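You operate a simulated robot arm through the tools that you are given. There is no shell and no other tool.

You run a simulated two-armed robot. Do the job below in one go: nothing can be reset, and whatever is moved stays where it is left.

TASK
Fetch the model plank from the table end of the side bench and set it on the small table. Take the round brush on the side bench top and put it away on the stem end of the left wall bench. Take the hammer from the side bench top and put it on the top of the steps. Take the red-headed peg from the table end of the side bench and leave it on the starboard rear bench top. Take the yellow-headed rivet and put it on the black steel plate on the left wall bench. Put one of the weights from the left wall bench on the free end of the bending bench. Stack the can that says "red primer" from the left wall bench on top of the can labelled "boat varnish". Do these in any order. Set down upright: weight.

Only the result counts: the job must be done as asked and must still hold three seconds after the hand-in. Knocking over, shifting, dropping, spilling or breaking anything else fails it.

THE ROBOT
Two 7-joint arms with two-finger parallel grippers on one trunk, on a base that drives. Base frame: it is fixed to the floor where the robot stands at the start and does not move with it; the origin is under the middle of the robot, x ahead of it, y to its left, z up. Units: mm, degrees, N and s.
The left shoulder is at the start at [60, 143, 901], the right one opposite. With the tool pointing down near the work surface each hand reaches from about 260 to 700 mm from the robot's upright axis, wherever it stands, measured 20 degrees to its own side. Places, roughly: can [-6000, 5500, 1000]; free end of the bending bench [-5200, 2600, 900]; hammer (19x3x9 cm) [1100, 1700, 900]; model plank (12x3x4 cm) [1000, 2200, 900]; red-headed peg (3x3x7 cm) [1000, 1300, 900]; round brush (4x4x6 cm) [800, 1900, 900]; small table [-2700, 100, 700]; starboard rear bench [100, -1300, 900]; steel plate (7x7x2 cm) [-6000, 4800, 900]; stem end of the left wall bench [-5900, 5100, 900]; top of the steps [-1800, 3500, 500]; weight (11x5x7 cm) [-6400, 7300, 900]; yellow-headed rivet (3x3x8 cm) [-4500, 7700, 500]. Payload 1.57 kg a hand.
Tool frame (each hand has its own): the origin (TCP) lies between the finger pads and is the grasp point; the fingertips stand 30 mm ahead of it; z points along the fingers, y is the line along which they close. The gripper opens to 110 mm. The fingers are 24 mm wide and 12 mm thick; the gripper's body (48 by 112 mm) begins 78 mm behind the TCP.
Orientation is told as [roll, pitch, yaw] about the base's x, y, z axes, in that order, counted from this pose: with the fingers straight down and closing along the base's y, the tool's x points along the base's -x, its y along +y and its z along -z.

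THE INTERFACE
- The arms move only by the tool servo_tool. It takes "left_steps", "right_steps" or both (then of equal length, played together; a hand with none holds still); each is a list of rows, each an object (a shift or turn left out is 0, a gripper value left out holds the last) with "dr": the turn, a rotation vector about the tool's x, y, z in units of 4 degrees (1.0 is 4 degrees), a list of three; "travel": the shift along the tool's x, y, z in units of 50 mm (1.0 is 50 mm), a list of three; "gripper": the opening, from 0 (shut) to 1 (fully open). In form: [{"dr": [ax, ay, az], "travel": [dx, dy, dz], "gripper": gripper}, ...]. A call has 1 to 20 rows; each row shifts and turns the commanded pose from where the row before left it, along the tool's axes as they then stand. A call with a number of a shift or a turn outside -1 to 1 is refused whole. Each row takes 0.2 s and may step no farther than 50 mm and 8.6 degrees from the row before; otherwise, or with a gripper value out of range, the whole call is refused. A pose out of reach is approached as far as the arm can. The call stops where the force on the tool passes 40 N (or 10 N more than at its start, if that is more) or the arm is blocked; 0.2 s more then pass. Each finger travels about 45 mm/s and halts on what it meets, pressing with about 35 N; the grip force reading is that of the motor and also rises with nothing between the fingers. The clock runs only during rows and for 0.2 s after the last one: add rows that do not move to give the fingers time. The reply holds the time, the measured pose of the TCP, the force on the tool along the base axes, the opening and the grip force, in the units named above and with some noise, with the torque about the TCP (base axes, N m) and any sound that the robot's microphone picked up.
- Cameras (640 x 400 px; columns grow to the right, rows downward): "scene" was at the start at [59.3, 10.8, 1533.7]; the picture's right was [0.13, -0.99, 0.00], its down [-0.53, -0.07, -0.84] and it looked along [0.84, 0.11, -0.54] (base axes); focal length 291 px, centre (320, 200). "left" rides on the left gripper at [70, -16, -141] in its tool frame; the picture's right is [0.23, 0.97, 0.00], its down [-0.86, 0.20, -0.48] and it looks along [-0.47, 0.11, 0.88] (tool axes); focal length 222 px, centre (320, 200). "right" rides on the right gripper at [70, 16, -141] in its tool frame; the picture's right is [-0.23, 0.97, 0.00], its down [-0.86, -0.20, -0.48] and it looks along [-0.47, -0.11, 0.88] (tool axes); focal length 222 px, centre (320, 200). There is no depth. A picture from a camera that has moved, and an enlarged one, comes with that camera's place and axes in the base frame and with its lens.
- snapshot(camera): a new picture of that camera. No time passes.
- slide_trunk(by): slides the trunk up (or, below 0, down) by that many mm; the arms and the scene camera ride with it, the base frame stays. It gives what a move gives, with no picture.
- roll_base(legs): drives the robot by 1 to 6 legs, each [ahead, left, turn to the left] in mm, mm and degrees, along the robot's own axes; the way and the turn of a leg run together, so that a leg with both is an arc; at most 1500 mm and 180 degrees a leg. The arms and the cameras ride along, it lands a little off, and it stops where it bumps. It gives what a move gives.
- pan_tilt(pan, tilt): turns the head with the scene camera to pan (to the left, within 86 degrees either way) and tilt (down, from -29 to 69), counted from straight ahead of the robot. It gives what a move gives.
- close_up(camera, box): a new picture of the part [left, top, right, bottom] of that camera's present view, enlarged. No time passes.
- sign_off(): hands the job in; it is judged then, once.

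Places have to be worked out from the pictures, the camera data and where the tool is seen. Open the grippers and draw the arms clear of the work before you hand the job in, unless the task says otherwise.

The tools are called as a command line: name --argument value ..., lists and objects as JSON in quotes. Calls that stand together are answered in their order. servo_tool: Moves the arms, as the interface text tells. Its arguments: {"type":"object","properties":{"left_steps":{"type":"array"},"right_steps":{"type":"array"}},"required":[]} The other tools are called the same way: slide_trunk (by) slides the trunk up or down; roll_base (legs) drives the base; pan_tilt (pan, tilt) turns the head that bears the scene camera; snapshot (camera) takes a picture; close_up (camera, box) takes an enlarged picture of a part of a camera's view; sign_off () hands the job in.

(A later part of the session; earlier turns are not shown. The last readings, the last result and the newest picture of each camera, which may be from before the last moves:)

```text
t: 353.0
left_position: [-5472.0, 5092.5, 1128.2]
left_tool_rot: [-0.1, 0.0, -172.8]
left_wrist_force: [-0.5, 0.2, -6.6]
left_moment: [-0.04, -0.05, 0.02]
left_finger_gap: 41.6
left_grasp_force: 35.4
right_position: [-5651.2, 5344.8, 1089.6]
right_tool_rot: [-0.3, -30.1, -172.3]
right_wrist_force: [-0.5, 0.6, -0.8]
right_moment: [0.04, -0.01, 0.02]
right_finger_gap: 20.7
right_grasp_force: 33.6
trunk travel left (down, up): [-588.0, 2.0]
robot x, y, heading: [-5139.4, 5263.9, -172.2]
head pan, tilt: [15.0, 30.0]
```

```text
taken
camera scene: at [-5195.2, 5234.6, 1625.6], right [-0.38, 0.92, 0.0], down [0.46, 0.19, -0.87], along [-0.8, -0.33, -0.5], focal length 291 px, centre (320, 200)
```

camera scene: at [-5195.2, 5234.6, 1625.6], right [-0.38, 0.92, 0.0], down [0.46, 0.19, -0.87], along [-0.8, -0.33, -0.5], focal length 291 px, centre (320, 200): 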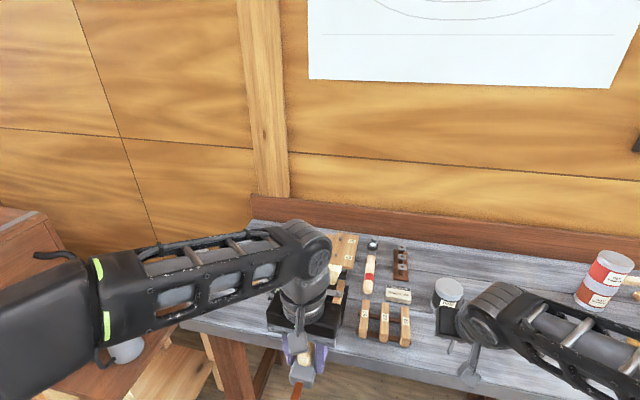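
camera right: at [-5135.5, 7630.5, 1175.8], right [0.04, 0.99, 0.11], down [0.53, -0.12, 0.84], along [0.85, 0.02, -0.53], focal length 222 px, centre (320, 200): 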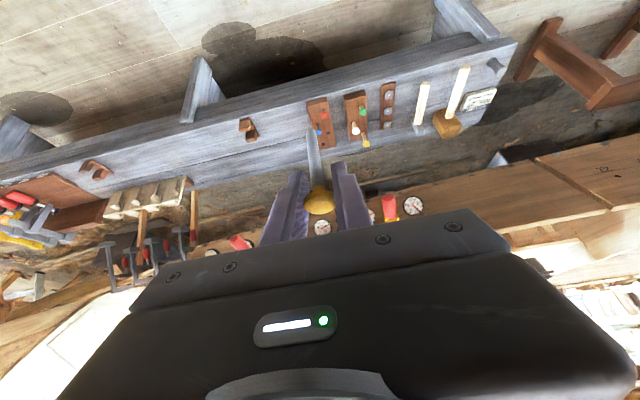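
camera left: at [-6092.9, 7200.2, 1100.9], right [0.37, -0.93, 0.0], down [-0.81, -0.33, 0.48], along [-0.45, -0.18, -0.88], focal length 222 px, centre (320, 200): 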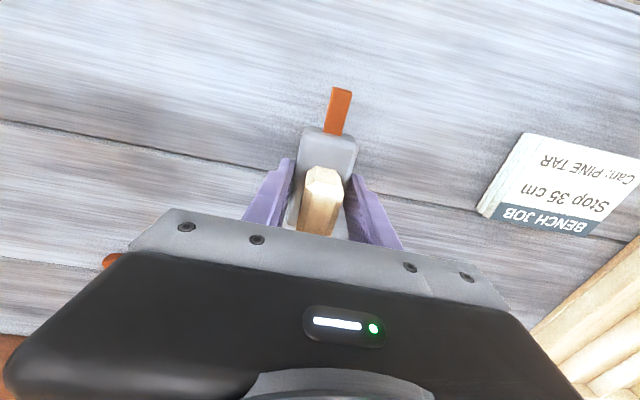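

The steel plate is near (−5954, 4815), but a brown stand beside the bench end limits how far left I can go. I'll turn to heading ≈205° and move in diagonally so the right arm points at the plate.

roll_base --legs '[[0, 0, 18], [280, 190, 0]]'

pan_tilt --pan 0 --tilt 35

snapshot --camera "scene"

snapshot --camera "right"

snapshot --camera "left"

```text
t: 356.2
left_position: [-5567.5, 4705.5, 1127.0]
left_tool_rot: [0.0, -0.1, -154.5]
left_wrist_force: [0.7, -1.2, -7.6]
left_moment: [0.04, -0.09, 0.02]
left_finger_gap: 41.7
left_grasp_force: 35.3
right_position: [-5818.0, 4888.7, 1089.8]
right_tool_rot: [-0.3, -30.0, -153.9]
right_wrist_force: [-0.1, 0.2, -0.4]
right_moment: [0.01, 0.0, -0.02]
right_finger_gap: 20.6
right_grasp_force: 34.3
trunk travel left (down, up): [-588.0, 2.0]
robot x, y, heading: [-5307.3, 4973.4, -153.9]
head pan, tilt: [15.0, 30.0]
```

```text
t: 357.0
left_position: [-5566.6, 4707.8, 1127.7]
left_tool_rot: [0.1, -0.1, -154.4]
left_wrist_force: [-0.4, 0.2, -7.4]
left_moment: [0.02, -0.04, 0.01]
left_finger_gap: 41.7
left_grasp_force: 35.4
right_position: [-5817.6, 4889.4, 1089.1]
right_tool_rot: [-0.2, -30.1, -153.9]
right_wrist_force: [0.2, -0.7, -0.3]
right_moment: [0.0, -0.01, -0.01]
right_finger_gap: 20.7
right_grasp_force: 34.2
trunk travel left (down, up): [-588.0, 2.0]
robot x, y, heading: [-5308.9, 4975.7, -153.9]
head pan, tilt: [0.0, 35.0]
```

```text
taken
camera scene: at [-5360.8, 4949.2, 1617.9], right [-0.44, 0.9, 0.0], down [0.52, 0.25, -0.82], along [-0.74, -0.36, -0.57], focal length 291 px, centre (320, 200)
```

scene: 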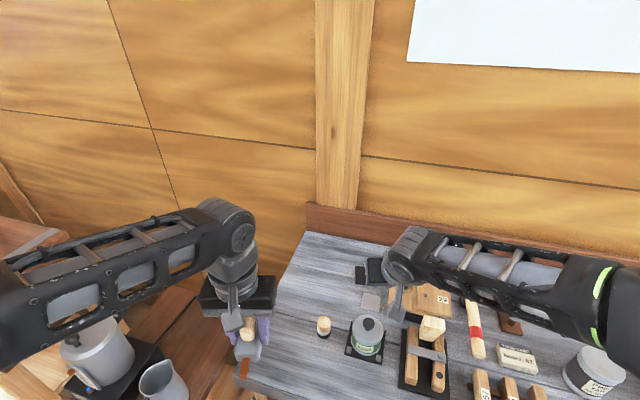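

```text
taken
camera right: at [-5692.2, 4932.3, 1175.9], right [0.25, -0.96, 0.11], down [-0.54, -0.04, 0.84], along [-0.81, -0.27, -0.53], focal length 222 px, centre (320, 200)
```

right: 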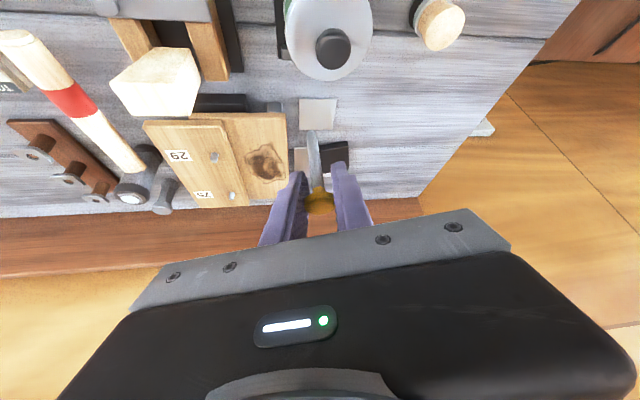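

```text
taken
camera left: at [-5510.4, 4752.7, 1269.2], right [0.63, -0.78, 0.0], down [-0.68, -0.55, 0.48], along [-0.37, -0.3, -0.88], focal length 222 px, centre (320, 200)
```

left: 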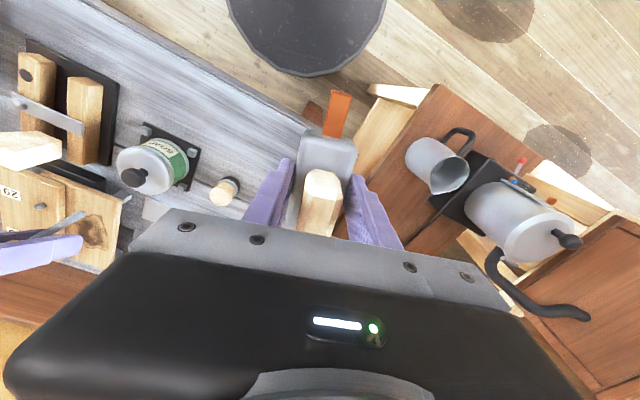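

I'll zoom in on the plate from both cameras.

close_up --camera "scene" --box '[300, 230, 420, 340]'

close_up --camera "right" --box '[250, 80, 400, 220]'

```text
3.64 times, centred on (360, 285) of scene
camera zoom: at [-5360.8, 4949.2, 1617.9], right [-0.44, 0.9, 0.0], down [0.52, 0.25, -0.82], along [-0.74, -0.36, -0.57], focal length 1058 px, centre (174, -109)
```

zoom: 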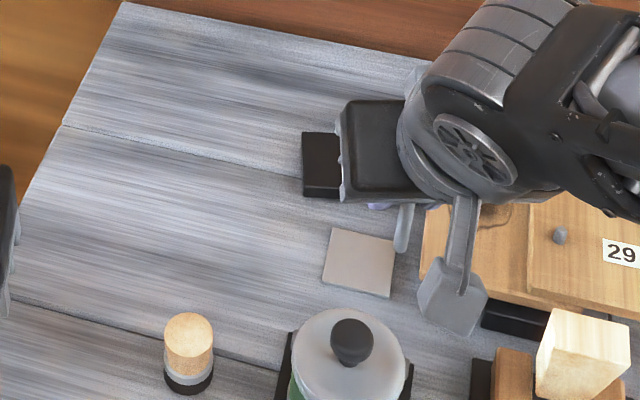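

```text
2.86 times, centred on (325, 150) of right
camera zoom: at [-5692.2, 4932.3, 1175.9], right [0.25, -0.96, 0.11], down [-0.54, -0.04, 0.84], along [-0.81, -0.27, -0.53], focal length 635 px, centre (306, 343)
```

zoom: 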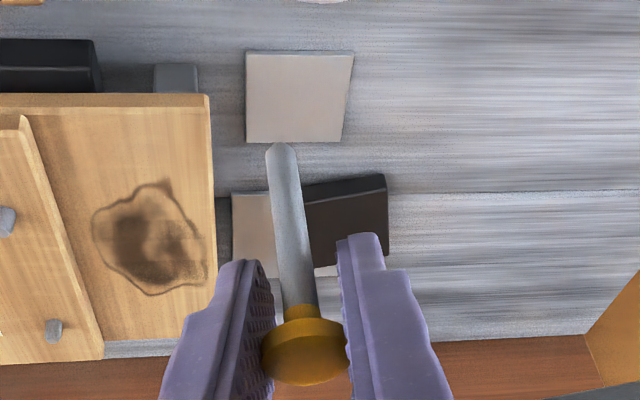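

The plate's centre is about (−5952, 4819), top about z 924. I'll carry the rivet forward over it, staying about 65 mm above, and look again.

servo_tool --right_steps '[{"travel": [-0.472, 0.016, 0.406]}, {"travel": [-0.472, 0.016, 0.406]}, {"travel": [-0.472, 0.016, 0.406]}, {"travel": [-0.472, 0.016, 0.406]}, {"travel": [-0.472, 0.016, 0.406]}, {}, {}]'

close_up --camera "right" --box '[220, 60, 420, 230]'

close_up --camera "scene" --box '[280, 210, 420, 310]'

```text
t: 358.6
left_position: [-5568.6, 4706.0, 1127.8]
left_tool_rot: [0.0, -0.2, -154.4]
left_wrist_force: [-0.3, -0.7, -7.0]
left_moment: [0.04, -0.03, -0.02]
left_finger_gap: 41.8
left_grasp_force: 35.2
right_position: [-5952.8, 4819.1, 1061.1]
right_tool_rot: [-0.3, -30.0, -153.8]
right_wrist_force: [0.6, 1.2, -0.7]
right_moment: [0.01, 0.0, -0.01]
right_finger_gap: 20.8
right_grasp_force: 33.7
trunk travel left (down, up): [-588.0, 2.0]
robot x, y, heading: [-5310.7, 4973.9, -154.2]
head pan, tilt: [0.0, 35.0]
```

```text
2.35 times, centred on (320, 145) of right
camera zoom: at [-5828.4, 4861.9, 1147.5], right [0.25, -0.96, 0.11], down [-0.54, -0.04, 0.84], along [-0.81, -0.27, -0.53], focal length 523 px, centre (320, 329)
```

zoom: 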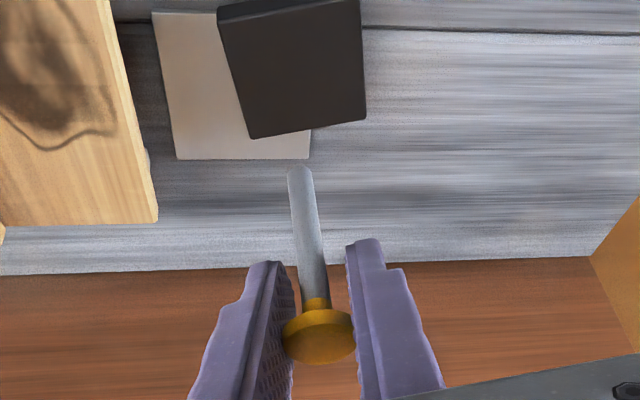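

```text
4.00 times, centred on (350, 260) of scene
camera zoom: at [-5361.3, 4948.9, 1617.8], right [-0.44, 0.9, 0.0], down [0.52, 0.25, -0.82], along [-0.74, -0.36, -0.57], focal length 1164 px, centre (200, -40)
```

zoom: 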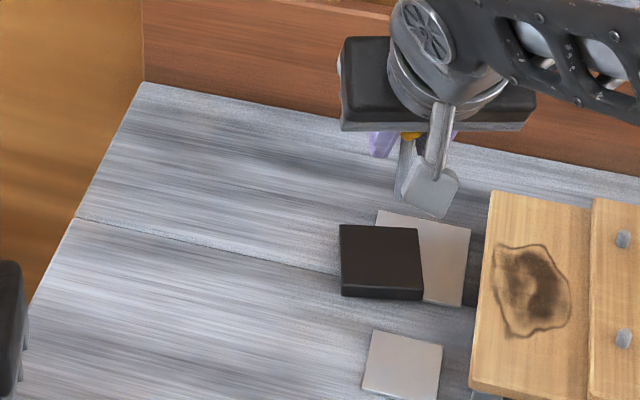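

I now see the whole plate: about 57 mm square, centre (−5960, 4811). The rivet's tip is at about (−5958.5, 4818), so I'll shift by 5 mm each way and descend most of the way.

servo_tool --right_steps '[{"travel": [-0.087, 0.104, 0.05]}, {"travel": [0.15, 0, 0.26]}, {"travel": [0.15, 0, 0.26]}, {"travel": [0.15, 0, 0.26]}, {}, {}]'

close_up --camera "right" --box '[220, 60, 420, 230]'

close_up --camera "scene" --box '[330, 225, 410, 300]'

```text
t: 360.0
left_position: [-5566.4, 4706.6, 1127.5]
left_tool_rot: [0.0, 0.0, -154.4]
left_wrist_force: [0.0, -0.3, -6.8]
left_moment: [0.03, -0.01, 0.0]
left_finger_gap: 41.8
left_grasp_force: 35.4
right_position: [-5956.3, 4810.9, 1015.8]
right_tool_rot: [-0.2, -30.0, -153.8]
right_wrist_force: [0.3, 0.5, -0.6]
right_moment: [0.01, -0.02, 0.02]
right_finger_gap: 20.5
right_grasp_force: 34.2
trunk travel left (down, up): [-588.0, 2.0]
robot x, y, heading: [-5311.4, 4976.1, -154.0]
head pan, tilt: [0.0, 35.0]
```

```text
2.35 times, centred on (320, 145) of right
camera zoom: at [-5830.0, 4854.8, 1102.8], right [0.25, -0.96, 0.11], down [-0.54, -0.04, 0.84], along [-0.81, -0.27, -0.53], focal length 523 px, centre (320, 329)
```

zoom: 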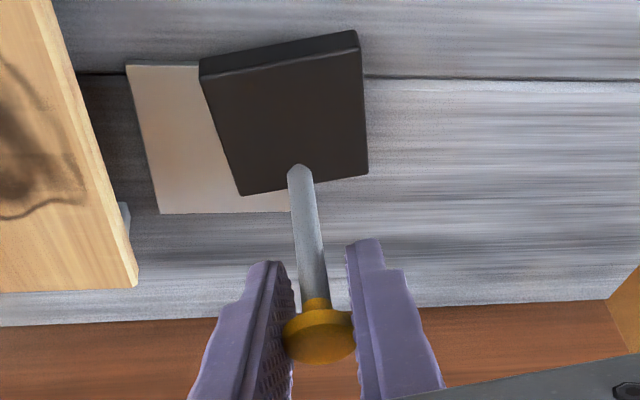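

```text
5.33 times, centred on (370, 262) of scene
camera zoom: at [-5361.0, 4949.1, 1617.8], right [-0.44, 0.9, 0.0], down [0.52, 0.25, -0.82], along [-0.74, -0.36, -0.57], focal length 1552 px, centre (53, -133)
```

zoom: 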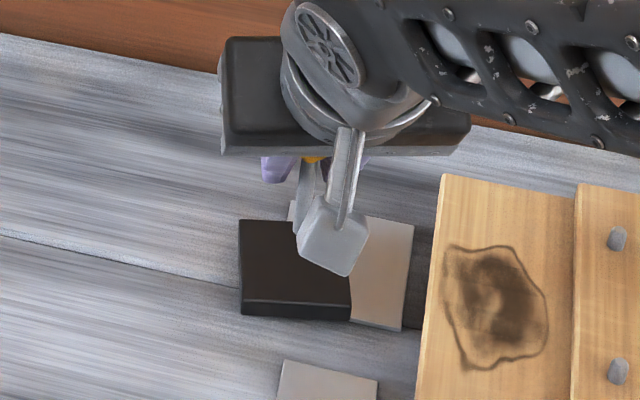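

The predicted landing point falls at the plate's centre. I'll go down the last part in small steps.

servo_tool --right_steps '[{"travel": [0.07, 0, 0.121]}, {"travel": [0.06, 0, 0.104]}, {"travel": [0.03, 0, 0.052]}, {}]'

close_up --camera "right" --box '[220, 60, 420, 230]'

```text
t: 361.0
left_position: [-5567.4, 4706.3, 1128.3]
left_tool_rot: [0.0, -0.1, -154.3]
left_wrist_force: [-0.1, -0.1, -6.6]
left_moment: [-0.01, -0.04, -0.01]
left_finger_gap: 41.3
left_grasp_force: 34.6
right_position: [-5954.5, 4812.6, 1000.4]
right_tool_rot: [-0.2, -30.1, -154.0]
right_wrist_force: [0.3, 0.7, -0.5]
right_moment: [0.01, 0.03, -0.01]
right_finger_gap: 21.0
right_grasp_force: 33.7
trunk travel left (down, up): [-588.0, 2.0]
robot x, y, heading: [-5310.6, 4976.2, -154.1]
head pan, tilt: [0.0, 35.0]
```

```text
2.35 times, centred on (320, 145) of right
camera zoom: at [-5830.1, 4855.7, 1086.3], right [0.25, -0.96, 0.11], down [-0.54, -0.04, 0.84], along [-0.81, -0.27, -0.53], focal length 523 px, centre (320, 329)
```

zoom: 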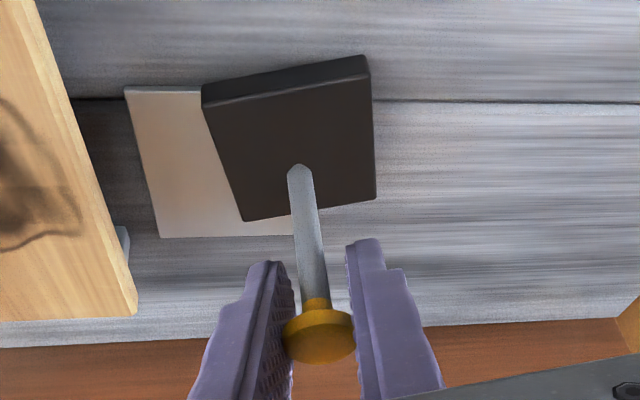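

servo_tool --right_steps '[{"travel": [0.02, 0, 0.035]}, {"travel": [0.02, 0, 0.035]}, {}]'

servo_tool --right_steps '[{"travel": [0.015, 0, 0.026]}, {}]'

```text
t: 361.8
left_position: [-5566.8, 4706.5, 1127.9]
left_tool_rot: [0.0, -0.1, -154.4]
left_wrist_force: [-0.2, 1.1, -7.5]
left_moment: [0.03, -0.02, 0.03]
left_finger_gap: 41.4
left_grasp_force: 34.2
right_position: [-5955.2, 4812.9, 996.2]
right_tool_rot: [-0.3, -30.1, -153.8]
right_wrist_force: [0.7, -0.2, -1.2]
right_moment: [0.01, 0.01, 0.01]
right_finger_gap: 21.0
right_grasp_force: 33.4
trunk travel left (down, up): [-588.0, 2.0]
robot x, y, heading: [-5309.8, 4976.6, -153.9]
head pan, tilt: [0.0, 35.0]
```

```text
t: 362.4
left_position: [-5568.1, 4706.3, 1127.7]
left_tool_rot: [-0.1, -0.2, -154.4]
left_wrist_force: [1.0, 0.2, -7.6]
left_moment: [0.02, -0.06, -0.03]
left_finger_gap: 41.6
left_grasp_force: 34.7
right_position: [-5956.7, 4811.5, 994.5]
right_tool_rot: [-0.1, -30.2, -153.9]
right_wrist_force: [-0.3, -0.2, -1.1]
right_moment: [0.02, -0.02, 0.01]
right_finger_gap: 20.8
right_grasp_force: 33.9
trunk travel left (down, up): [-588.0, 2.0]
robot x, y, heading: [-5311.4, 4974.9, -153.9]
head pan, tilt: [0.0, 35.0]
```

No contact yet at 994.5. I'll continue in 1.5 mm steps.

servo_tool --right_steps '[{"travel": [0.015, 0, 0.026]}, {"travel": [0.015, 0, 0.026]}, {}]'

close_up --camera "right" --box '[220, 60, 420, 230]'

```text
t: 363.2
left_position: [-5568.7, 4707.7, 1128.4]
left_tool_rot: [0.1, -0.1, -154.5]
left_wrist_force: [0.3, 0.1, -8.1]
left_moment: [0.02, -0.04, 0.0]
left_finger_gap: 41.8
left_grasp_force: 34.6
right_position: [-5957.5, 4812.1, 991.2]
right_tool_rot: [-0.1, -30.0, -154.0]
right_wrist_force: [-0.9, 0.7, -0.4]
right_moment: [0.01, -0.02, 0.01]
right_finger_gap: 20.7
right_grasp_force: 33.9
trunk travel left (down, up): [-588.0, 2.0]
robot x, y, heading: [-5309.3, 4971.7, -154.1]
head pan, tilt: [0.0, 35.0]
```

```text
2.35 times, centred on (320, 145) of right
camera zoom: at [-5830.6, 4855.2, 1078.0], right [0.25, -0.96, 0.11], down [-0.54, -0.04, 0.84], along [-0.81, -0.27, -0.53], focal length 523 px, centre (320, 329)
```

zoom: 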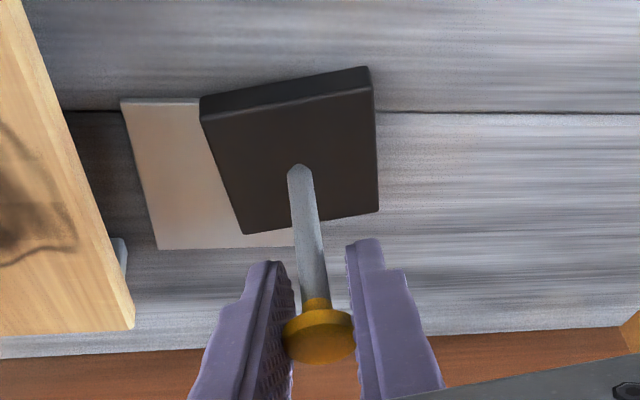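

servo_tool --right_steps '[{"travel": [0.015, 0, 0.026]}, {"travel": [0.015, 0, 0.026]}, {}]'

close_up --camera "scene" --box '[330, 225, 410, 300]'

```text
t: 364.0
left_position: [-5567.0, 4707.4, 1128.2]
left_tool_rot: [-0.1, -0.1, -154.3]
left_wrist_force: [-0.4, 0.3, -7.6]
left_moment: [0.03, -0.04, -0.01]
left_finger_gap: 41.8
left_grasp_force: 35.4
right_position: [-5955.8, 4812.7, 987.8]
right_tool_rot: [-0.3, -30.0, -153.9]
right_wrist_force: [0.3, -0.7, -1.3]
right_moment: [-0.02, 0.0, -0.01]
right_finger_gap: 20.4
right_grasp_force: 34.6
trunk travel left (down, up): [-588.0, 2.0]
robot x, y, heading: [-5309.1, 4973.3, -154.2]
head pan, tilt: [0.0, 35.0]
```

```text
5.33 times, centred on (370, 262) of scene
camera zoom: at [-5360.9, 4949.1, 1617.8], right [-0.44, 0.9, 0.0], down [0.52, 0.25, -0.82], along [-0.74, -0.36, -0.57], focal length 1552 px, centre (53, -133)
```

zoom: 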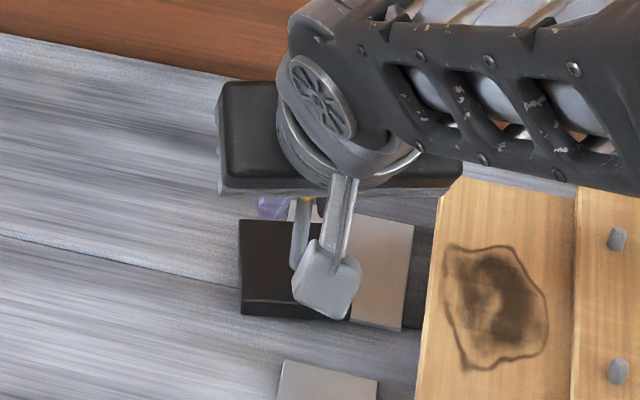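

servo_tool --right_steps '[{"travel": [0.015, 0, 0.026]}, {"travel": [0.015, 0, 0.026]}, {}]'

close_up --camera "right" --box '[220, 60, 420, 230]'

```text
t: 364.8
left_position: [-5568.1, 4706.4, 1127.3]
left_tool_rot: [0.1, 0.0, -154.3]
left_wrist_force: [-0.3, -0.3, -8.3]
left_moment: [0.01, -0.02, 0.02]
left_finger_gap: 41.7
left_grasp_force: 34.6
right_position: [-5956.5, 4811.5, 984.7]
right_tool_rot: [-0.2, -30.0, -153.9]
right_wrist_force: [0.2, 0.4, -1.2]
right_moment: [-0.01, 0.0, 0.02]
right_finger_gap: 20.3
right_grasp_force: 33.9
trunk travel left (down, up): [-588.0, 2.0]
robot x, y, heading: [-5307.5, 4975.2, -153.9]
head pan, tilt: [0.0, 35.0]
```

```text
2.35 times, centred on (320, 145) of right
camera zoom: at [-5830.3, 4854.5, 1071.4], right [0.25, -0.96, 0.11], down [-0.54, -0.04, 0.84], along [-0.81, -0.27, -0.53], focal length 523 px, centre (320, 329)
```

zoom: 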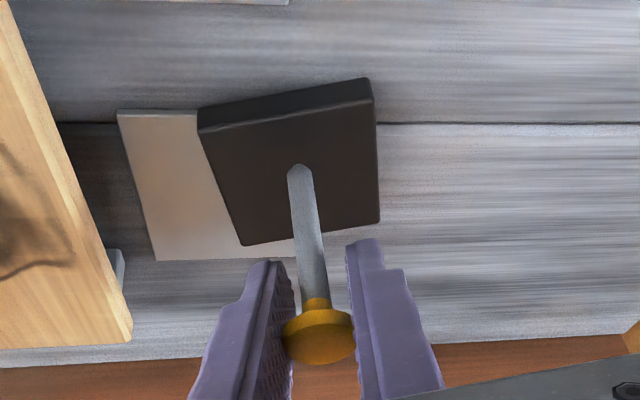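

Still no contact, and the tip has drifted slightly toward the front of the plate. I'll nudge 4 mm forward and continue down.

servo_tool --right_steps '[{"travel": [-0.07, 0, 0.04]}, {"travel": [0.015, 0, 0.026]}, {"travel": [0.015, 0, 0.026]}, {}]'

servo_tool --right_steps '[{"travel": [0.01, 0, 0.0175]}, {}]'

close_up --camera "right" --box '[220, 60, 420, 230]'

```text
t: 365.8
left_position: [-5568.0, 4707.1, 1128.9]
left_tool_rot: [0.0, -0.1, -154.4]
left_wrist_force: [-0.1, 0.7, -8.1]
left_moment: [0.05, -0.06, 0.0]
left_finger_gap: 41.6
left_grasp_force: 34.8
right_position: [-5959.4, 4811.3, 982.7]
right_tool_rot: [-0.2, -30.2, -153.9]
right_wrist_force: [0.2, -0.9, -0.5]
right_moment: [-0.01, -0.01, 0.02]
right_finger_gap: 20.5
right_grasp_force: 34.4
trunk travel left (down, up): [-588.0, 2.0]
robot x, y, heading: [-5309.9, 4976.8, -154.2]
head pan, tilt: [0.0, 35.0]
```

```text
t: 366.4
left_position: [-5566.7, 4707.1, 1127.5]
left_tool_rot: [0.0, -0.2, -154.4]
left_wrist_force: [-0.4, 0.1, -7.5]
left_moment: [0.03, 0.0, 0.04]
left_finger_gap: 41.5
left_grasp_force: 34.7
right_position: [-5959.9, 4810.0, 982.0]
right_tool_rot: [-0.2, -30.1, -153.9]
right_wrist_force: [0.3, -0.5, -0.2]
right_moment: [0.0, 0.0, 0.03]
right_finger_gap: 20.7
right_grasp_force: 34.3
trunk travel left (down, up): [-588.0, 2.0]
robot x, y, heading: [-5306.6, 4978.6, -154.3]
head pan, tilt: [0.0, 35.0]
```

```text
2.35 times, centred on (320, 145) of right
camera zoom: at [-5834.3, 4853.4, 1068.0], right [0.25, -0.96, 0.11], down [-0.54, -0.04, 0.84], along [-0.81, -0.27, -0.53], focal length 523 px, centre (320, 329)
```

zoom: 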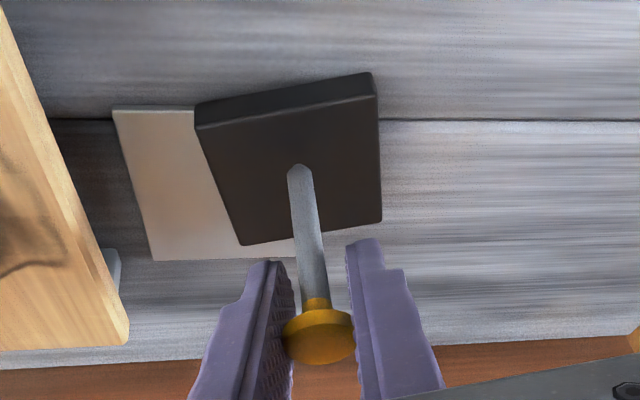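

Both cameras put the rivet tip at z≈913, so the plate top must be slightly lower and its centre a bit farther forward. I'll nudge 8 mm forward and continue in fine steps.

servo_tool --right_steps '[{"travel": [-0.139, -0.02, 0.08]}, {}, {"travel": [0.015, 0, 0.026]}, {"travel": [0.015, 0, 0.026]}, {}]'

servo_tool --right_steps '[{"travel": [0.01, 0, 0.0175]}, {"travel": [0.01, 0, 0.0175]}, {}]'

close_up --camera "right" --box '[220, 60, 420, 230]'

```text
t: 367.6
left_position: [-5566.5, 4706.8, 1127.2]
left_tool_rot: [0.0, -0.1, -154.4]
left_wrist_force: [-0.5, -0.1, -7.5]
left_moment: [0.01, -0.01, 0.01]
left_finger_gap: 41.9
left_grasp_force: 35.1
right_position: [-5966.6, 4807.6, 977.3]
right_tool_rot: [-0.1, -30.1, -154.0]
right_wrist_force: [-0.3, -0.4, -1.3]
right_moment: [-0.01, 0.02, 0.02]
right_finger_gap: 20.5
right_grasp_force: 34.2
trunk travel left (down, up): [-588.0, 2.0]
robot x, y, heading: [-5308.0, 4974.0, -154.2]
head pan, tilt: [0.0, 35.0]
```

```text
t: 368.4
left_position: [-5567.0, 4707.4, 1128.7]
left_tool_rot: [0.1, -0.2, -154.4]
left_wrist_force: [0.2, 0.5, -8.3]
left_moment: [0.04, -0.01, 0.0]
left_finger_gap: 41.5
left_grasp_force: 34.9
right_position: [-5966.7, 4808.5, 976.6]
right_tool_rot: [-0.1, -30.1, -153.9]
right_wrist_force: [-0.7, -0.6, 3.6]
right_moment: [0.03, -0.03, 0.03]
right_finger_gap: 20.8
right_grasp_force: 33.7
trunk travel left (down, up): [-588.0, 2.0]
robot x, y, heading: [-5309.1, 4973.2, -154.0]
head pan, tilt: [0.0, 35.0]
```

```text
2.35 times, centred on (320, 145) of right
camera zoom: at [-5841.5, 4850.7, 1062.7], right [0.25, -0.96, 0.11], down [-0.54, -0.04, 0.84], along [-0.81, -0.27, -0.53], focal length 523 px, centre (320, 329)
```

zoom: 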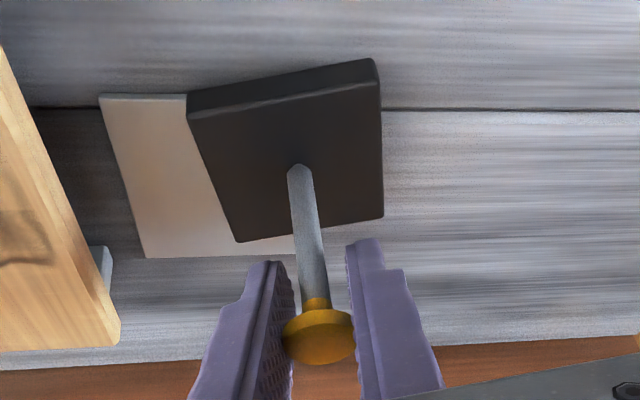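

The force is turning positive, so contact has just begun, with the tip at the plate's centre. I'll press 1 mm more to confirm.

servo_tool --right_steps '[{"travel": [0.01, 0, 0.0175]}, {}]'

```text
t: 369.0
left_position: [-5565.6, 4707.3, 1127.8]
left_tool_rot: [0.0, -0.1, -154.5]
left_wrist_force: [0.3, -0.2, -7.6]
left_moment: [0.02, -0.07, 0.0]
left_finger_gap: 41.6
left_grasp_force: 35.2
right_position: [-5967.2, 4808.5, 975.3]
right_tool_rot: [-0.2, -30.2, -153.9]
right_wrist_force: [-1.1, 1.0, 9.7]
right_moment: [0.08, 0.01, 0.0]
right_finger_gap: 20.9
right_grasp_force: 34.4
trunk travel left (down, up): [-588.0, 2.0]
robot x, y, heading: [-5307.6, 4975.0, -154.0]
head pan, tilt: [0.0, 35.0]
```

Firm contact. I'll relieve slightly and open in tiny increments so the rivet stays standing.

servo_tool --right_steps '[{"travel": [-0.008, 0, -0.014]}, {}, {"gripper": 0.2}, {"gripper": 0.21}, {"gripper": 0.22}, {"gripper": 0.24}, {"gripper": 0.27}, {"gripper": 0.31}, {"gripper": 0.36}, {"gripper": 0.42}, {}]'

close_up --camera "right" --box '[220, 60, 420, 230]'

```text
t: 371.4
left_position: [-5568.2, 4708.1, 1129.5]
left_tool_rot: [0.0, -0.1, -154.4]
left_wrist_force: [0.5, 0.0, -7.1]
left_moment: [0.0, -0.02, 0.01]
left_finger_gap: 41.6
left_grasp_force: 34.7
right_position: [-5966.6, 4807.6, 976.1]
right_tool_rot: [-0.2, -30.1, -153.9]
right_wrist_force: [0.7, -0.4, 0.5]
right_moment: [0.0, 0.03, 0.0]
right_finger_gap: 46.2
right_grasp_force: 0.0
trunk travel left (down, up): [-588.0, 2.0]
robot x, y, heading: [-5308.8, 4975.5, -154.1]
head pan, tilt: [0.0, 35.0]
```

```text
2.35 times, centred on (320, 145) of right
camera zoom: at [-5841.4, 4850.5, 1062.0], right [0.25, -0.96, 0.11], down [-0.54, -0.04, 0.84], along [-0.81, -0.27, -0.53], focal length 523 px, centre (320, 329)
```

zoom: 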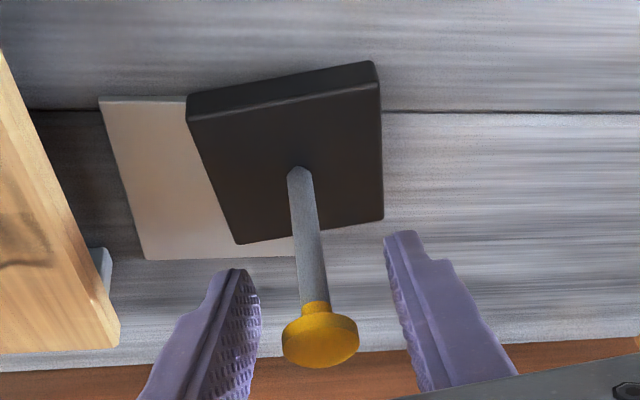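

The rivet stands free on the plate. I'll withdraw straight up, then back.

servo_tool --right_steps '[{"travel": [-0.1, 0, -0.173]}, {"travel": [-0.2, 0, -0.346]}, {"travel": [-0.25, 0, -0.433]}, {"travel": [-0.2, 0, -0.433]}, {"travel": [0.1, 0, -0.6]}, {"travel": [0.5, 0, -0.6]}, {"travel": [0.7, 0, -0.5]}, {"travel": [0.7, 0, -0.4]}, {}]'

snapshot --camera "right"

close_up --camera "scene" --box '[280, 210, 420, 310]'

```text
t: 373.4
left_position: [-5567.4, 4706.9, 1127.6]
left_tool_rot: [-0.1, -0.1, -154.3]
left_wrist_force: [-0.6, -1.3, -7.6]
left_moment: [0.03, -0.04, 0.03]
left_finger_gap: 42.0
left_grasp_force: 35.1
right_position: [-5839.3, 4869.2, 1094.6]
right_tool_rot: [-0.3, -30.0, -153.9]
right_wrist_force: [-0.3, -0.1, -0.1]
right_moment: [0.02, -0.04, -0.02]
right_finger_gap: 46.4
right_grasp_force: 0.0
trunk travel left (down, up): [-588.0, 2.0]
robot x, y, heading: [-5306.2, 4975.9, -154.1]
head pan, tilt: [0.0, 35.0]
```

```text
taken
camera right: at [-5713.9, 4912.6, 1180.7], right [0.25, -0.96, 0.11], down [-0.54, -0.04, 0.84], along [-0.81, -0.27, -0.53], focal length 222 px, centre (320, 200)
```

right: 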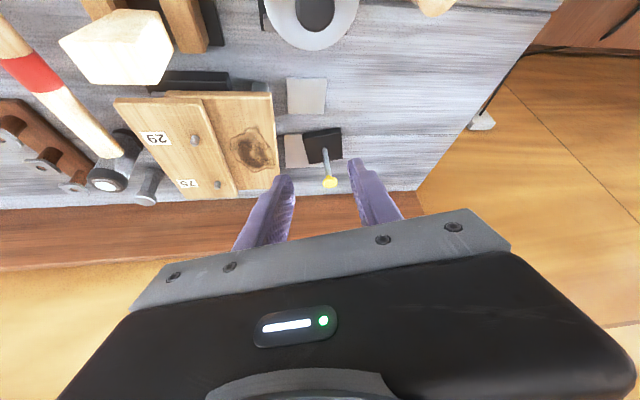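

```text
4.00 times, centred on (350, 260) of scene
camera zoom: at [-5361.5, 4948.5, 1617.8], right [-0.44, 0.9, 0.0], down [0.52, 0.25, -0.82], along [-0.74, -0.36, -0.57], focal length 1164 px, centre (200, -40)
```

zoom: 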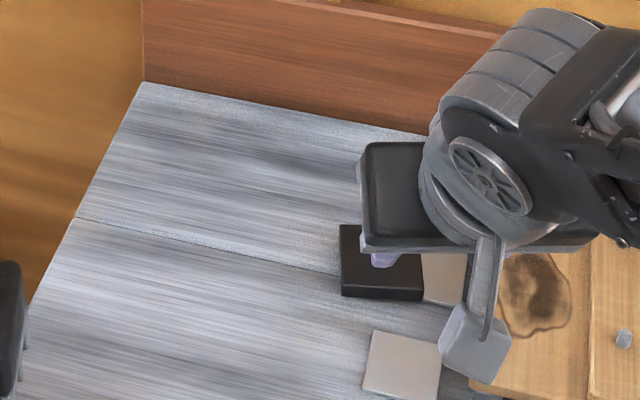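

The rivet stands on the plate. Next is the weight. I'll back well away from the bench, turn toward −y, drive down the aisle to the bending bench, and then face it.

roll_base --legs '[[-600, 0, 0], [0, 0, 64], [1200, 130, 0], [1250, 130, 0], [0, 0, -78]]'

pan_tilt --pan 0 --tilt 30

snapshot --camera "scene"

```text
t: 394.7
left_position: [-4793.0, 2558.7, 1127.5]
left_tool_rot: [0.1, -0.1, -167.4]
left_wrist_force: [-1.1, 0.1, -7.9]
left_moment: [0.03, -0.03, 0.0]
left_finger_gap: 41.8
left_grasp_force: 35.2
right_position: [-5020.0, 2778.4, 1094.7]
right_tool_rot: [-0.2, -30.1, -167.0]
right_wrist_force: [0.0, 0.2, 0.1]
right_moment: [-0.03, 0.0, 0.02]
right_finger_gap: 46.4
right_grasp_force: 0.2
trunk travel left (down, up): [-588.0, 2.0]
robot x, y, heading: [-4476.9, 2760.6, -166.9]
head pan, tilt: [0.0, 35.0]
```

```text
t: 395.4
left_position: [-4793.3, 2558.7, 1128.1]
left_tool_rot: [0.1, -0.1, -167.5]
left_wrist_force: [0.5, -0.1, -7.4]
left_moment: [0.0, -0.01, 0.02]
left_finger_gap: 41.6
left_grasp_force: 35.0
right_position: [-5020.7, 2777.8, 1095.4]
right_tool_rot: [-0.2, -30.1, -166.9]
right_wrist_force: [-1.0, 0.9, 0.6]
right_moment: [0.01, 0.0, 0.0]
right_finger_gap: 46.1
right_grasp_force: 0.0
trunk travel left (down, up): [-588.0, 2.0]
robot x, y, heading: [-4477.8, 2760.7, -167.3]
head pan, tilt: [0.0, 30.0]
```

```text
taken
camera scene: at [-4538.8, 2747.0, 1625.6], right [-0.23, 0.97, 0.0], down [0.49, 0.11, -0.87], along [-0.84, -0.2, -0.5], focal length 291 px, centre (320, 200)
```

scene: 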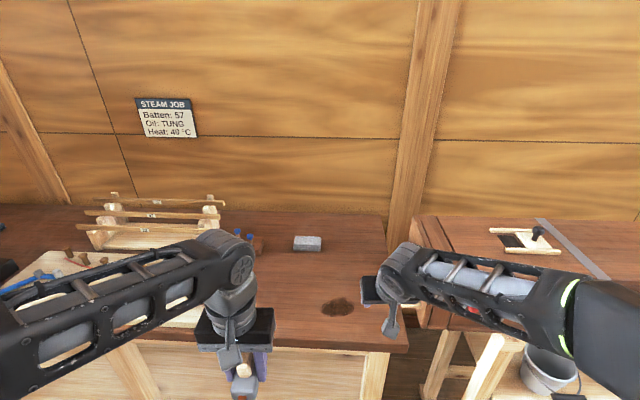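

The free end of the bending bench is in the middle, with a grey block farther back. The clear target is about (−5180, 2600). The steam box is close on the right, so I'll retract the right hand first, then move up.

servo_tool --right_steps '[{"travel": [0.7, 0, -0.5]}, {"travel": [0.7, 0, -0.5]}, {"travel": [0.7, 0, -0.4]}, {"travel": [0.7, 0, -0.4]}, {"dr": [0, 0.94, 0]}, {"dr": [0, 0.94, 0]}, {"dr": [0, 0.94, 0]}, {"dr": [0, 0.94, 0]}, {}]'

roll_base --legs '[[0, -130, 0], [170, 0, 0]]'

snapshot --camera "scene"

snapshot --camera "left"

```text
t: 397.4
left_position: [-4793.7, 2558.8, 1128.0]
left_tool_rot: [0.1, -0.2, -167.3]
left_wrist_force: [-0.1, 0.4, -6.7]
left_moment: [0.0, -0.07, 0.0]
left_finger_gap: 41.7
left_grasp_force: 35.5
right_position: [-4858.9, 2814.8, 1102.0]
right_tool_rot: [-0.1, -15.0, -166.9]
right_wrist_force: [0.0, 0.3, -0.1]
right_moment: [-0.01, 0.02, 0.03]
right_finger_gap: 46.1
right_grasp_force: 0.0
trunk travel left (down, up): [-588.0, 2.0]
robot x, y, heading: [-4477.8, 2762.7, -167.0]
head pan, tilt: [0.0, 30.0]
```

```text
t: 399.7
left_position: [-4984.2, 2647.1, 1127.3]
left_tool_rot: [0.0, 0.1, -167.3]
left_wrist_force: [-1.1, -0.7, -7.3]
left_moment: [0.03, -0.09, 0.03]
left_finger_gap: 41.8
left_grasp_force: 35.6
right_position: [-5053.6, 2904.3, 1102.8]
right_tool_rot: [-0.2, -15.0, -166.8]
right_wrist_force: [-0.8, 0.1, 0.2]
right_moment: [0.04, 0.0, -0.03]
right_finger_gap: 46.4
right_grasp_force: 0.0
trunk travel left (down, up): [-588.0, 2.0]
robot x, y, heading: [-4674.0, 2849.9, -167.0]
head pan, tilt: [0.0, 30.0]
```

```text
taken
camera scene: at [-4733.7, 2835.8, 1625.5], right [-0.23, 0.97, 0.0], down [0.49, 0.11, -0.87], along [-0.84, -0.2, -0.5], focal length 291 px, centre (320, 200)
```

scene: 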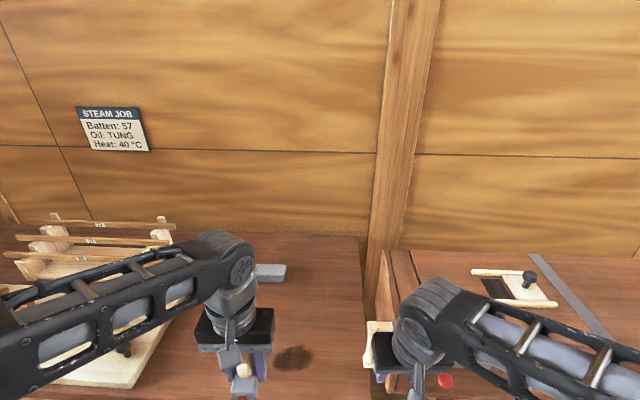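

```text
taken
camera left: at [-4920.6, 2678.3, 1268.9], right [0.44, -0.9, 0.0], down [-0.79, -0.38, 0.48], along [-0.43, -0.21, -0.88], focal length 222 px, centre (320, 200)
```

left: 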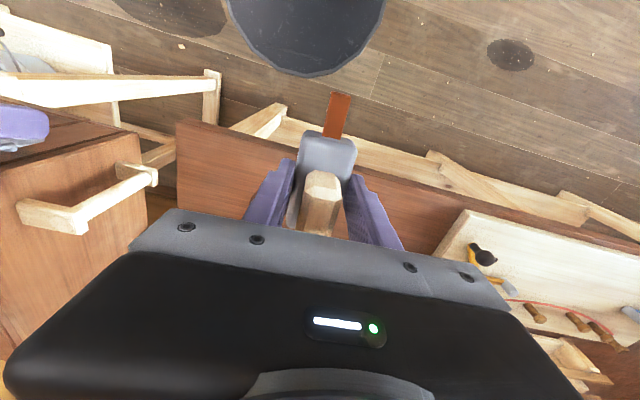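

The target spot is clear. I'll move the weight forward and down over (−5170, 2610).

servo_tool --left_steps '[{"travel": [-0.4, 0, 0.4]}, {"travel": [-0.6, -0.02, 0.5]}, {"travel": [-0.7, -0.02, 0.5]}, {"travel": [-0.7, -0.02, 0.5]}, {"travel": [-0.7, -0.02, 0.4]}, {"travel": [-0.69, -0.02, 0]}, {}]'

snapshot --camera "left"

snapshot --camera "scene"

```text
t: 401.3
left_position: [-5170.9, 2610.4, 1012.6]
left_tool_rot: [0.1, -0.1, -167.2]
left_wrist_force: [0.7, 0.6, -7.8]
left_moment: [0.02, 0.0, -0.01]
left_finger_gap: 41.9
left_grasp_force: 34.7
right_position: [-5053.3, 2904.5, 1101.8]
right_tool_rot: [-0.1, -15.0, -166.7]
right_wrist_force: [0.8, 0.4, 0.1]
right_moment: [0.0, 0.01, -0.01]
right_finger_gap: 46.1
right_grasp_force: 0.0
trunk travel left (down, up): [-588.0, 2.0]
robot x, y, heading: [-4671.0, 2846.8, -166.7]
head pan, tilt: [0.0, 30.0]
```

```text
taken
camera left: at [-5105.0, 2641.6, 1154.0], right [0.44, -0.9, 0.0], down [-0.79, -0.38, 0.48], along [-0.43, -0.21, -0.88], focal length 222 px, centre (320, 200)
```

left: 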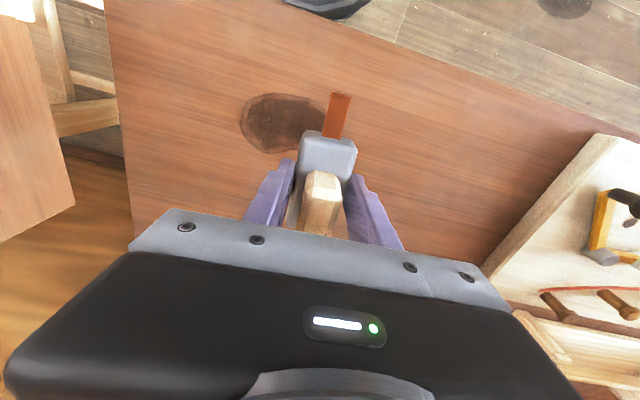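

```text
taken
camera scene: at [-4731.6, 2836.2, 1625.7], right [-0.23, 0.97, 0.0], down [0.49, 0.11, -0.87], along [-0.84, -0.2, -0.5], focal length 291 px, centre (320, 200)
```

scene: 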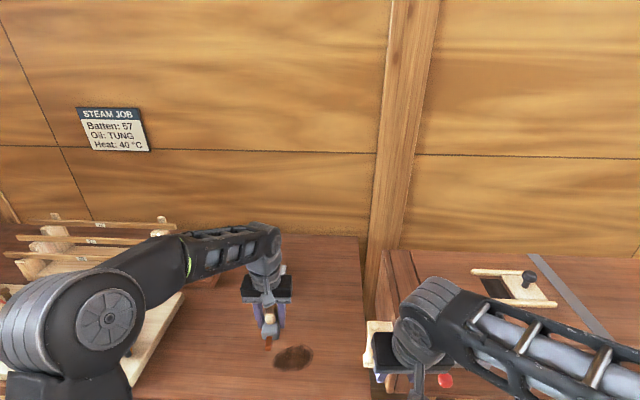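

Clear wood below, with just a stain to one side. I'll shift 30 mm away from the stain and descend, finishing in small steps.

servo_tool --left_steps '[{"travel": [-0.2, 0.3, 0]}, {"travel": [-0.2, 0.3, 0]}, {"travel": [0, 0, 0.5]}, {"travel": [0, 0, 0.4]}, {"travel": [0, 0, 0.3]}, {}]'

close_up --camera "scene" --box '[220, 250, 330, 390]'

```text
t: 402.7
left_position: [-5184.4, 2575.1, 952.1]
left_tool_rot: [0.0, -0.1, -167.2]
left_wrist_force: [0.1, 0.0, -7.6]
left_moment: [0.01, -0.03, -0.01]
left_finger_gap: 41.7
left_grasp_force: 34.7
right_position: [-5051.8, 2903.9, 1102.8]
right_tool_rot: [-0.1, -15.0, -166.8]
right_wrist_force: [0.2, -0.8, 0.4]
right_moment: [-0.01, -0.04, -0.02]
right_finger_gap: 46.3
right_grasp_force: 0.1
trunk travel left (down, up): [-588.0, 2.0]
robot x, y, heading: [-4677.6, 2853.7, -166.7]
head pan, tilt: [0.0, 30.0]
```

```text
2.86 times, centred on (275, 320) of scene
camera zoom: at [-4732.1, 2836.2, 1625.6], right [-0.23, 0.97, 0.0], down [0.49, 0.11, -0.87], along [-0.84, -0.2, -0.5], focal length 831 px, centre (449, -143)
```

zoom: 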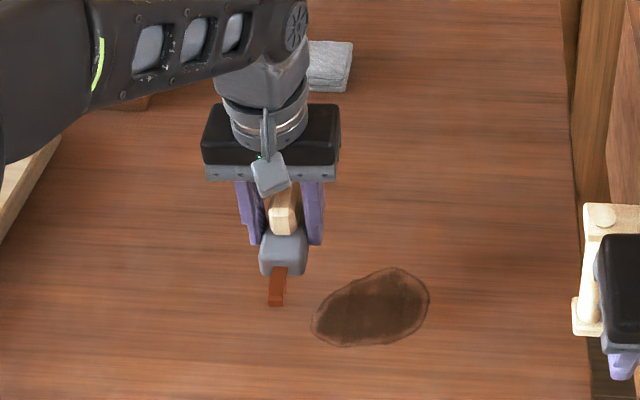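

servo_tool --left_steps '[{"travel": [0, 0, 0.1]}, {"travel": [0, 0, 0.1]}, {"travel": [0, 0, 0.08]}, {"travel": [0, 0, 0.08]}, {}]'

```text
t: 403.9
left_position: [-5184.6, 2576.9, 933.4]
left_tool_rot: [0.1, 0.0, -167.4]
left_wrist_force: [0.5, 0.4, -7.5]
left_moment: [0.04, -0.03, 0.0]
left_finger_gap: 42.1
left_grasp_force: 34.5
right_position: [-5052.0, 2905.2, 1101.8]
right_tool_rot: [-0.1, -15.1, -166.8]
right_wrist_force: [-1.0, -0.1, 0.7]
right_moment: [0.0, 0.03, 0.0]
right_finger_gap: 46.1
right_grasp_force: 0.0
trunk travel left (down, up): [-588.0, 2.0]
robot x, y, heading: [-4670.0, 2852.7, -166.8]
head pan, tilt: [0.0, 30.0]
```

servo_tool --left_steps '[{"travel": [0, 0, 0.08]}, {"travel": [0, 0, 0.08]}, {"travel": [0, 0, 0.08]}, {"travel": [0, 0, 0.08]}, {}]'

close_up --camera "scene" --box '[220, 250, 330, 390]'

```text
t: 405.1
left_position: [-5184.5, 2576.0, 917.9]
left_tool_rot: [0.1, 0.0, -167.3]
left_wrist_force: [0.7, -0.3, -7.2]
left_moment: [0.03, -0.02, 0.01]
left_finger_gap: 41.8
left_grasp_force: 34.8
right_position: [-5052.5, 2904.2, 1101.7]
right_tool_rot: [-0.2, -15.0, -166.8]
right_wrist_force: [-0.2, -0.1, -0.1]
right_moment: [0.01, -0.01, 0.01]
right_finger_gap: 46.3
right_grasp_force: 0.1
trunk travel left (down, up): [-588.0, 2.0]
robot x, y, heading: [-4676.2, 2848.8, -166.8]
head pan, tilt: [0.0, 30.0]
```

```text
2.86 times, centred on (275, 320) of scene
camera zoom: at [-4732.2, 2836.2, 1625.6], right [-0.23, 0.97, 0.0], down [0.49, 0.11, -0.87], along [-0.84, -0.2, -0.5], focal length 831 px, centre (449, -143)
```

zoom: 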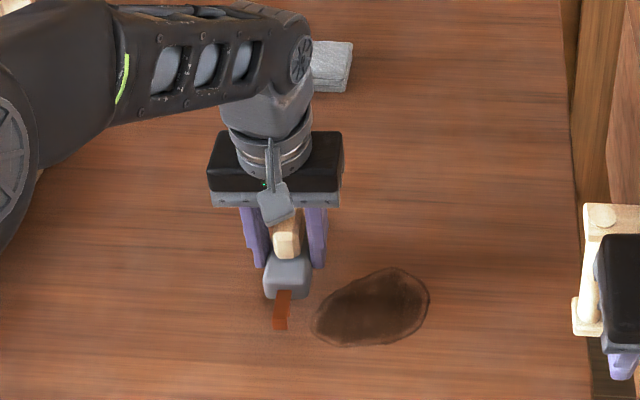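

Getting close, since a shadow is forming. I'll continue in 3 mm steps.

servo_tool --left_steps '[{"travel": [0, 0, 0.06]}, {"travel": [0, 0, 0.06]}, {"travel": [0, 0, 0.06]}, {}]'

```text
t: 406.1
left_position: [-5183.5, 2575.8, 910.3]
left_tool_rot: [0.2, 0.0, -167.3]
left_wrist_force: [0.0, -0.3, -7.6]
left_moment: [0.05, -0.02, 0.02]
left_finger_gap: 41.7
left_grasp_force: 35.0
right_position: [-5051.8, 2903.6, 1102.7]
right_tool_rot: [-0.1, -15.0, -166.8]
right_wrist_force: [0.5, 0.6, -0.3]
right_moment: [0.0, 0.03, 0.0]
right_finger_gap: 46.2
right_grasp_force: 0.0
trunk travel left (down, up): [-588.0, 2.0]
robot x, y, heading: [-4674.2, 2850.8, -166.7]
head pan, tilt: [0.0, 30.0]
```

servo_tool --left_steps '[{"travel": [0, 0, 0.05]}, {"travel": [0, 0, 0.05]}, {}]'

close_up --camera "scene" --box '[240, 280, 300, 370]'

```text
t: 406.9
left_position: [-5184.2, 2576.4, 904.3]
left_tool_rot: [0.0, -0.1, -167.3]
left_wrist_force: [-0.5, 0.5, -6.6]
left_moment: [0.02, -0.08, 0.03]
left_finger_gap: 41.8
left_grasp_force: 35.1
right_position: [-5052.0, 2903.5, 1101.7]
right_tool_rot: [-0.2, -15.0, -166.8]
right_wrist_force: [0.8, 0.2, 0.0]
right_moment: [0.03, 0.0, -0.03]
right_finger_gap: 46.5
right_grasp_force: 0.1
trunk travel left (down, up): [-588.0, 2.0]
robot x, y, heading: [-4671.0, 2852.2, -167.0]
head pan, tilt: [0.0, 30.0]
```

```text
4.44 times, centred on (270, 325) of scene
camera zoom: at [-4732.3, 2836.1, 1625.6], right [-0.23, 0.97, 0.0], down [0.49, 0.11, -0.87], along [-0.84, -0.2, -0.5], focal length 1293 px, centre (542, -356)
```

zoom: 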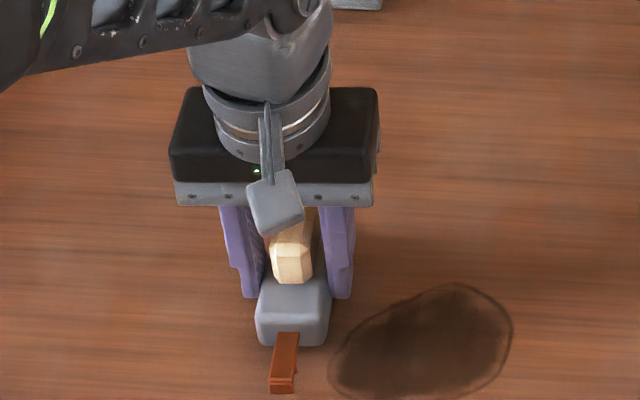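

servo_tool --left_steps '[{"travel": [0, 0, 0.05]}, {"travel": [0, 0, 0.05]}, {}]'

```text
t: 407.7
left_position: [-5184.3, 2575.2, 900.1]
left_tool_rot: [0.0, -0.1, -167.3]
left_wrist_force: [0.4, 0.2, -6.7]
left_moment: [0.0, -0.01, 0.01]
left_finger_gap: 41.8
left_grasp_force: 34.8
right_position: [-5051.7, 2904.5, 1102.6]
right_tool_rot: [0.0, -15.0, -166.8]
right_wrist_force: [1.2, -0.5, 0.2]
right_moment: [0.01, -0.01, 0.01]
right_finger_gap: 46.1
right_grasp_force: 0.1
trunk travel left (down, up): [-588.0, 2.0]
robot x, y, heading: [-4671.9, 2853.5, -166.9]
head pan, tilt: [0.0, 30.0]
```

servo_tool --left_steps '[{"travel": [0, 0, 0.05]}, {"travel": [0, 0, 0.05]}, {}]'

snapshot --camera "left"

```text
t: 408.5
left_position: [-5183.8, 2575.0, 898.1]
left_tool_rot: [0.0, -0.6, -167.2]
left_wrist_force: [0.2, -6.3, 30.4]
left_moment: [-0.1, 0.07, 0.02]
left_finger_gap: 41.1
left_grasp_force: 34.9
right_position: [-5050.2, 2904.7, 1103.5]
right_tool_rot: [0.0, -15.2, -166.8]
right_wrist_force: [-0.4, -0.3, 0.4]
right_moment: [0.02, 0.0, 0.03]
right_finger_gap: 45.7
right_grasp_force: 0.0
trunk travel left (down, up): [-588.0, 2.0]
robot x, y, heading: [-4671.6, 2851.9, -166.9]
head pan, tilt: [0.0, 30.0]
```

```text
taken
camera left: at [-5117.5, 2607.6, 1039.3], right [0.44, -0.9, 0.0], down [-0.79, -0.38, 0.49], along [-0.44, -0.21, -0.87], focal length 222 px, centre (320, 200)
```

left: 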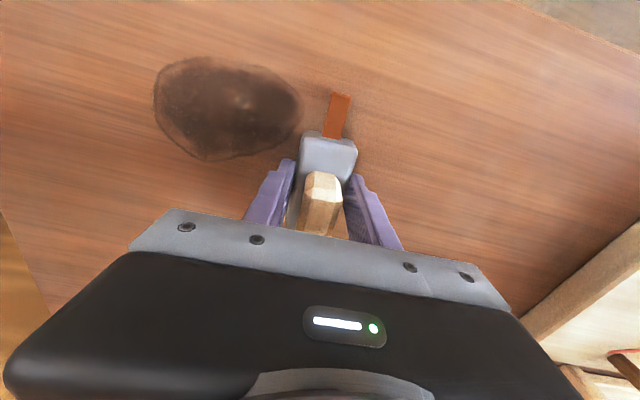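

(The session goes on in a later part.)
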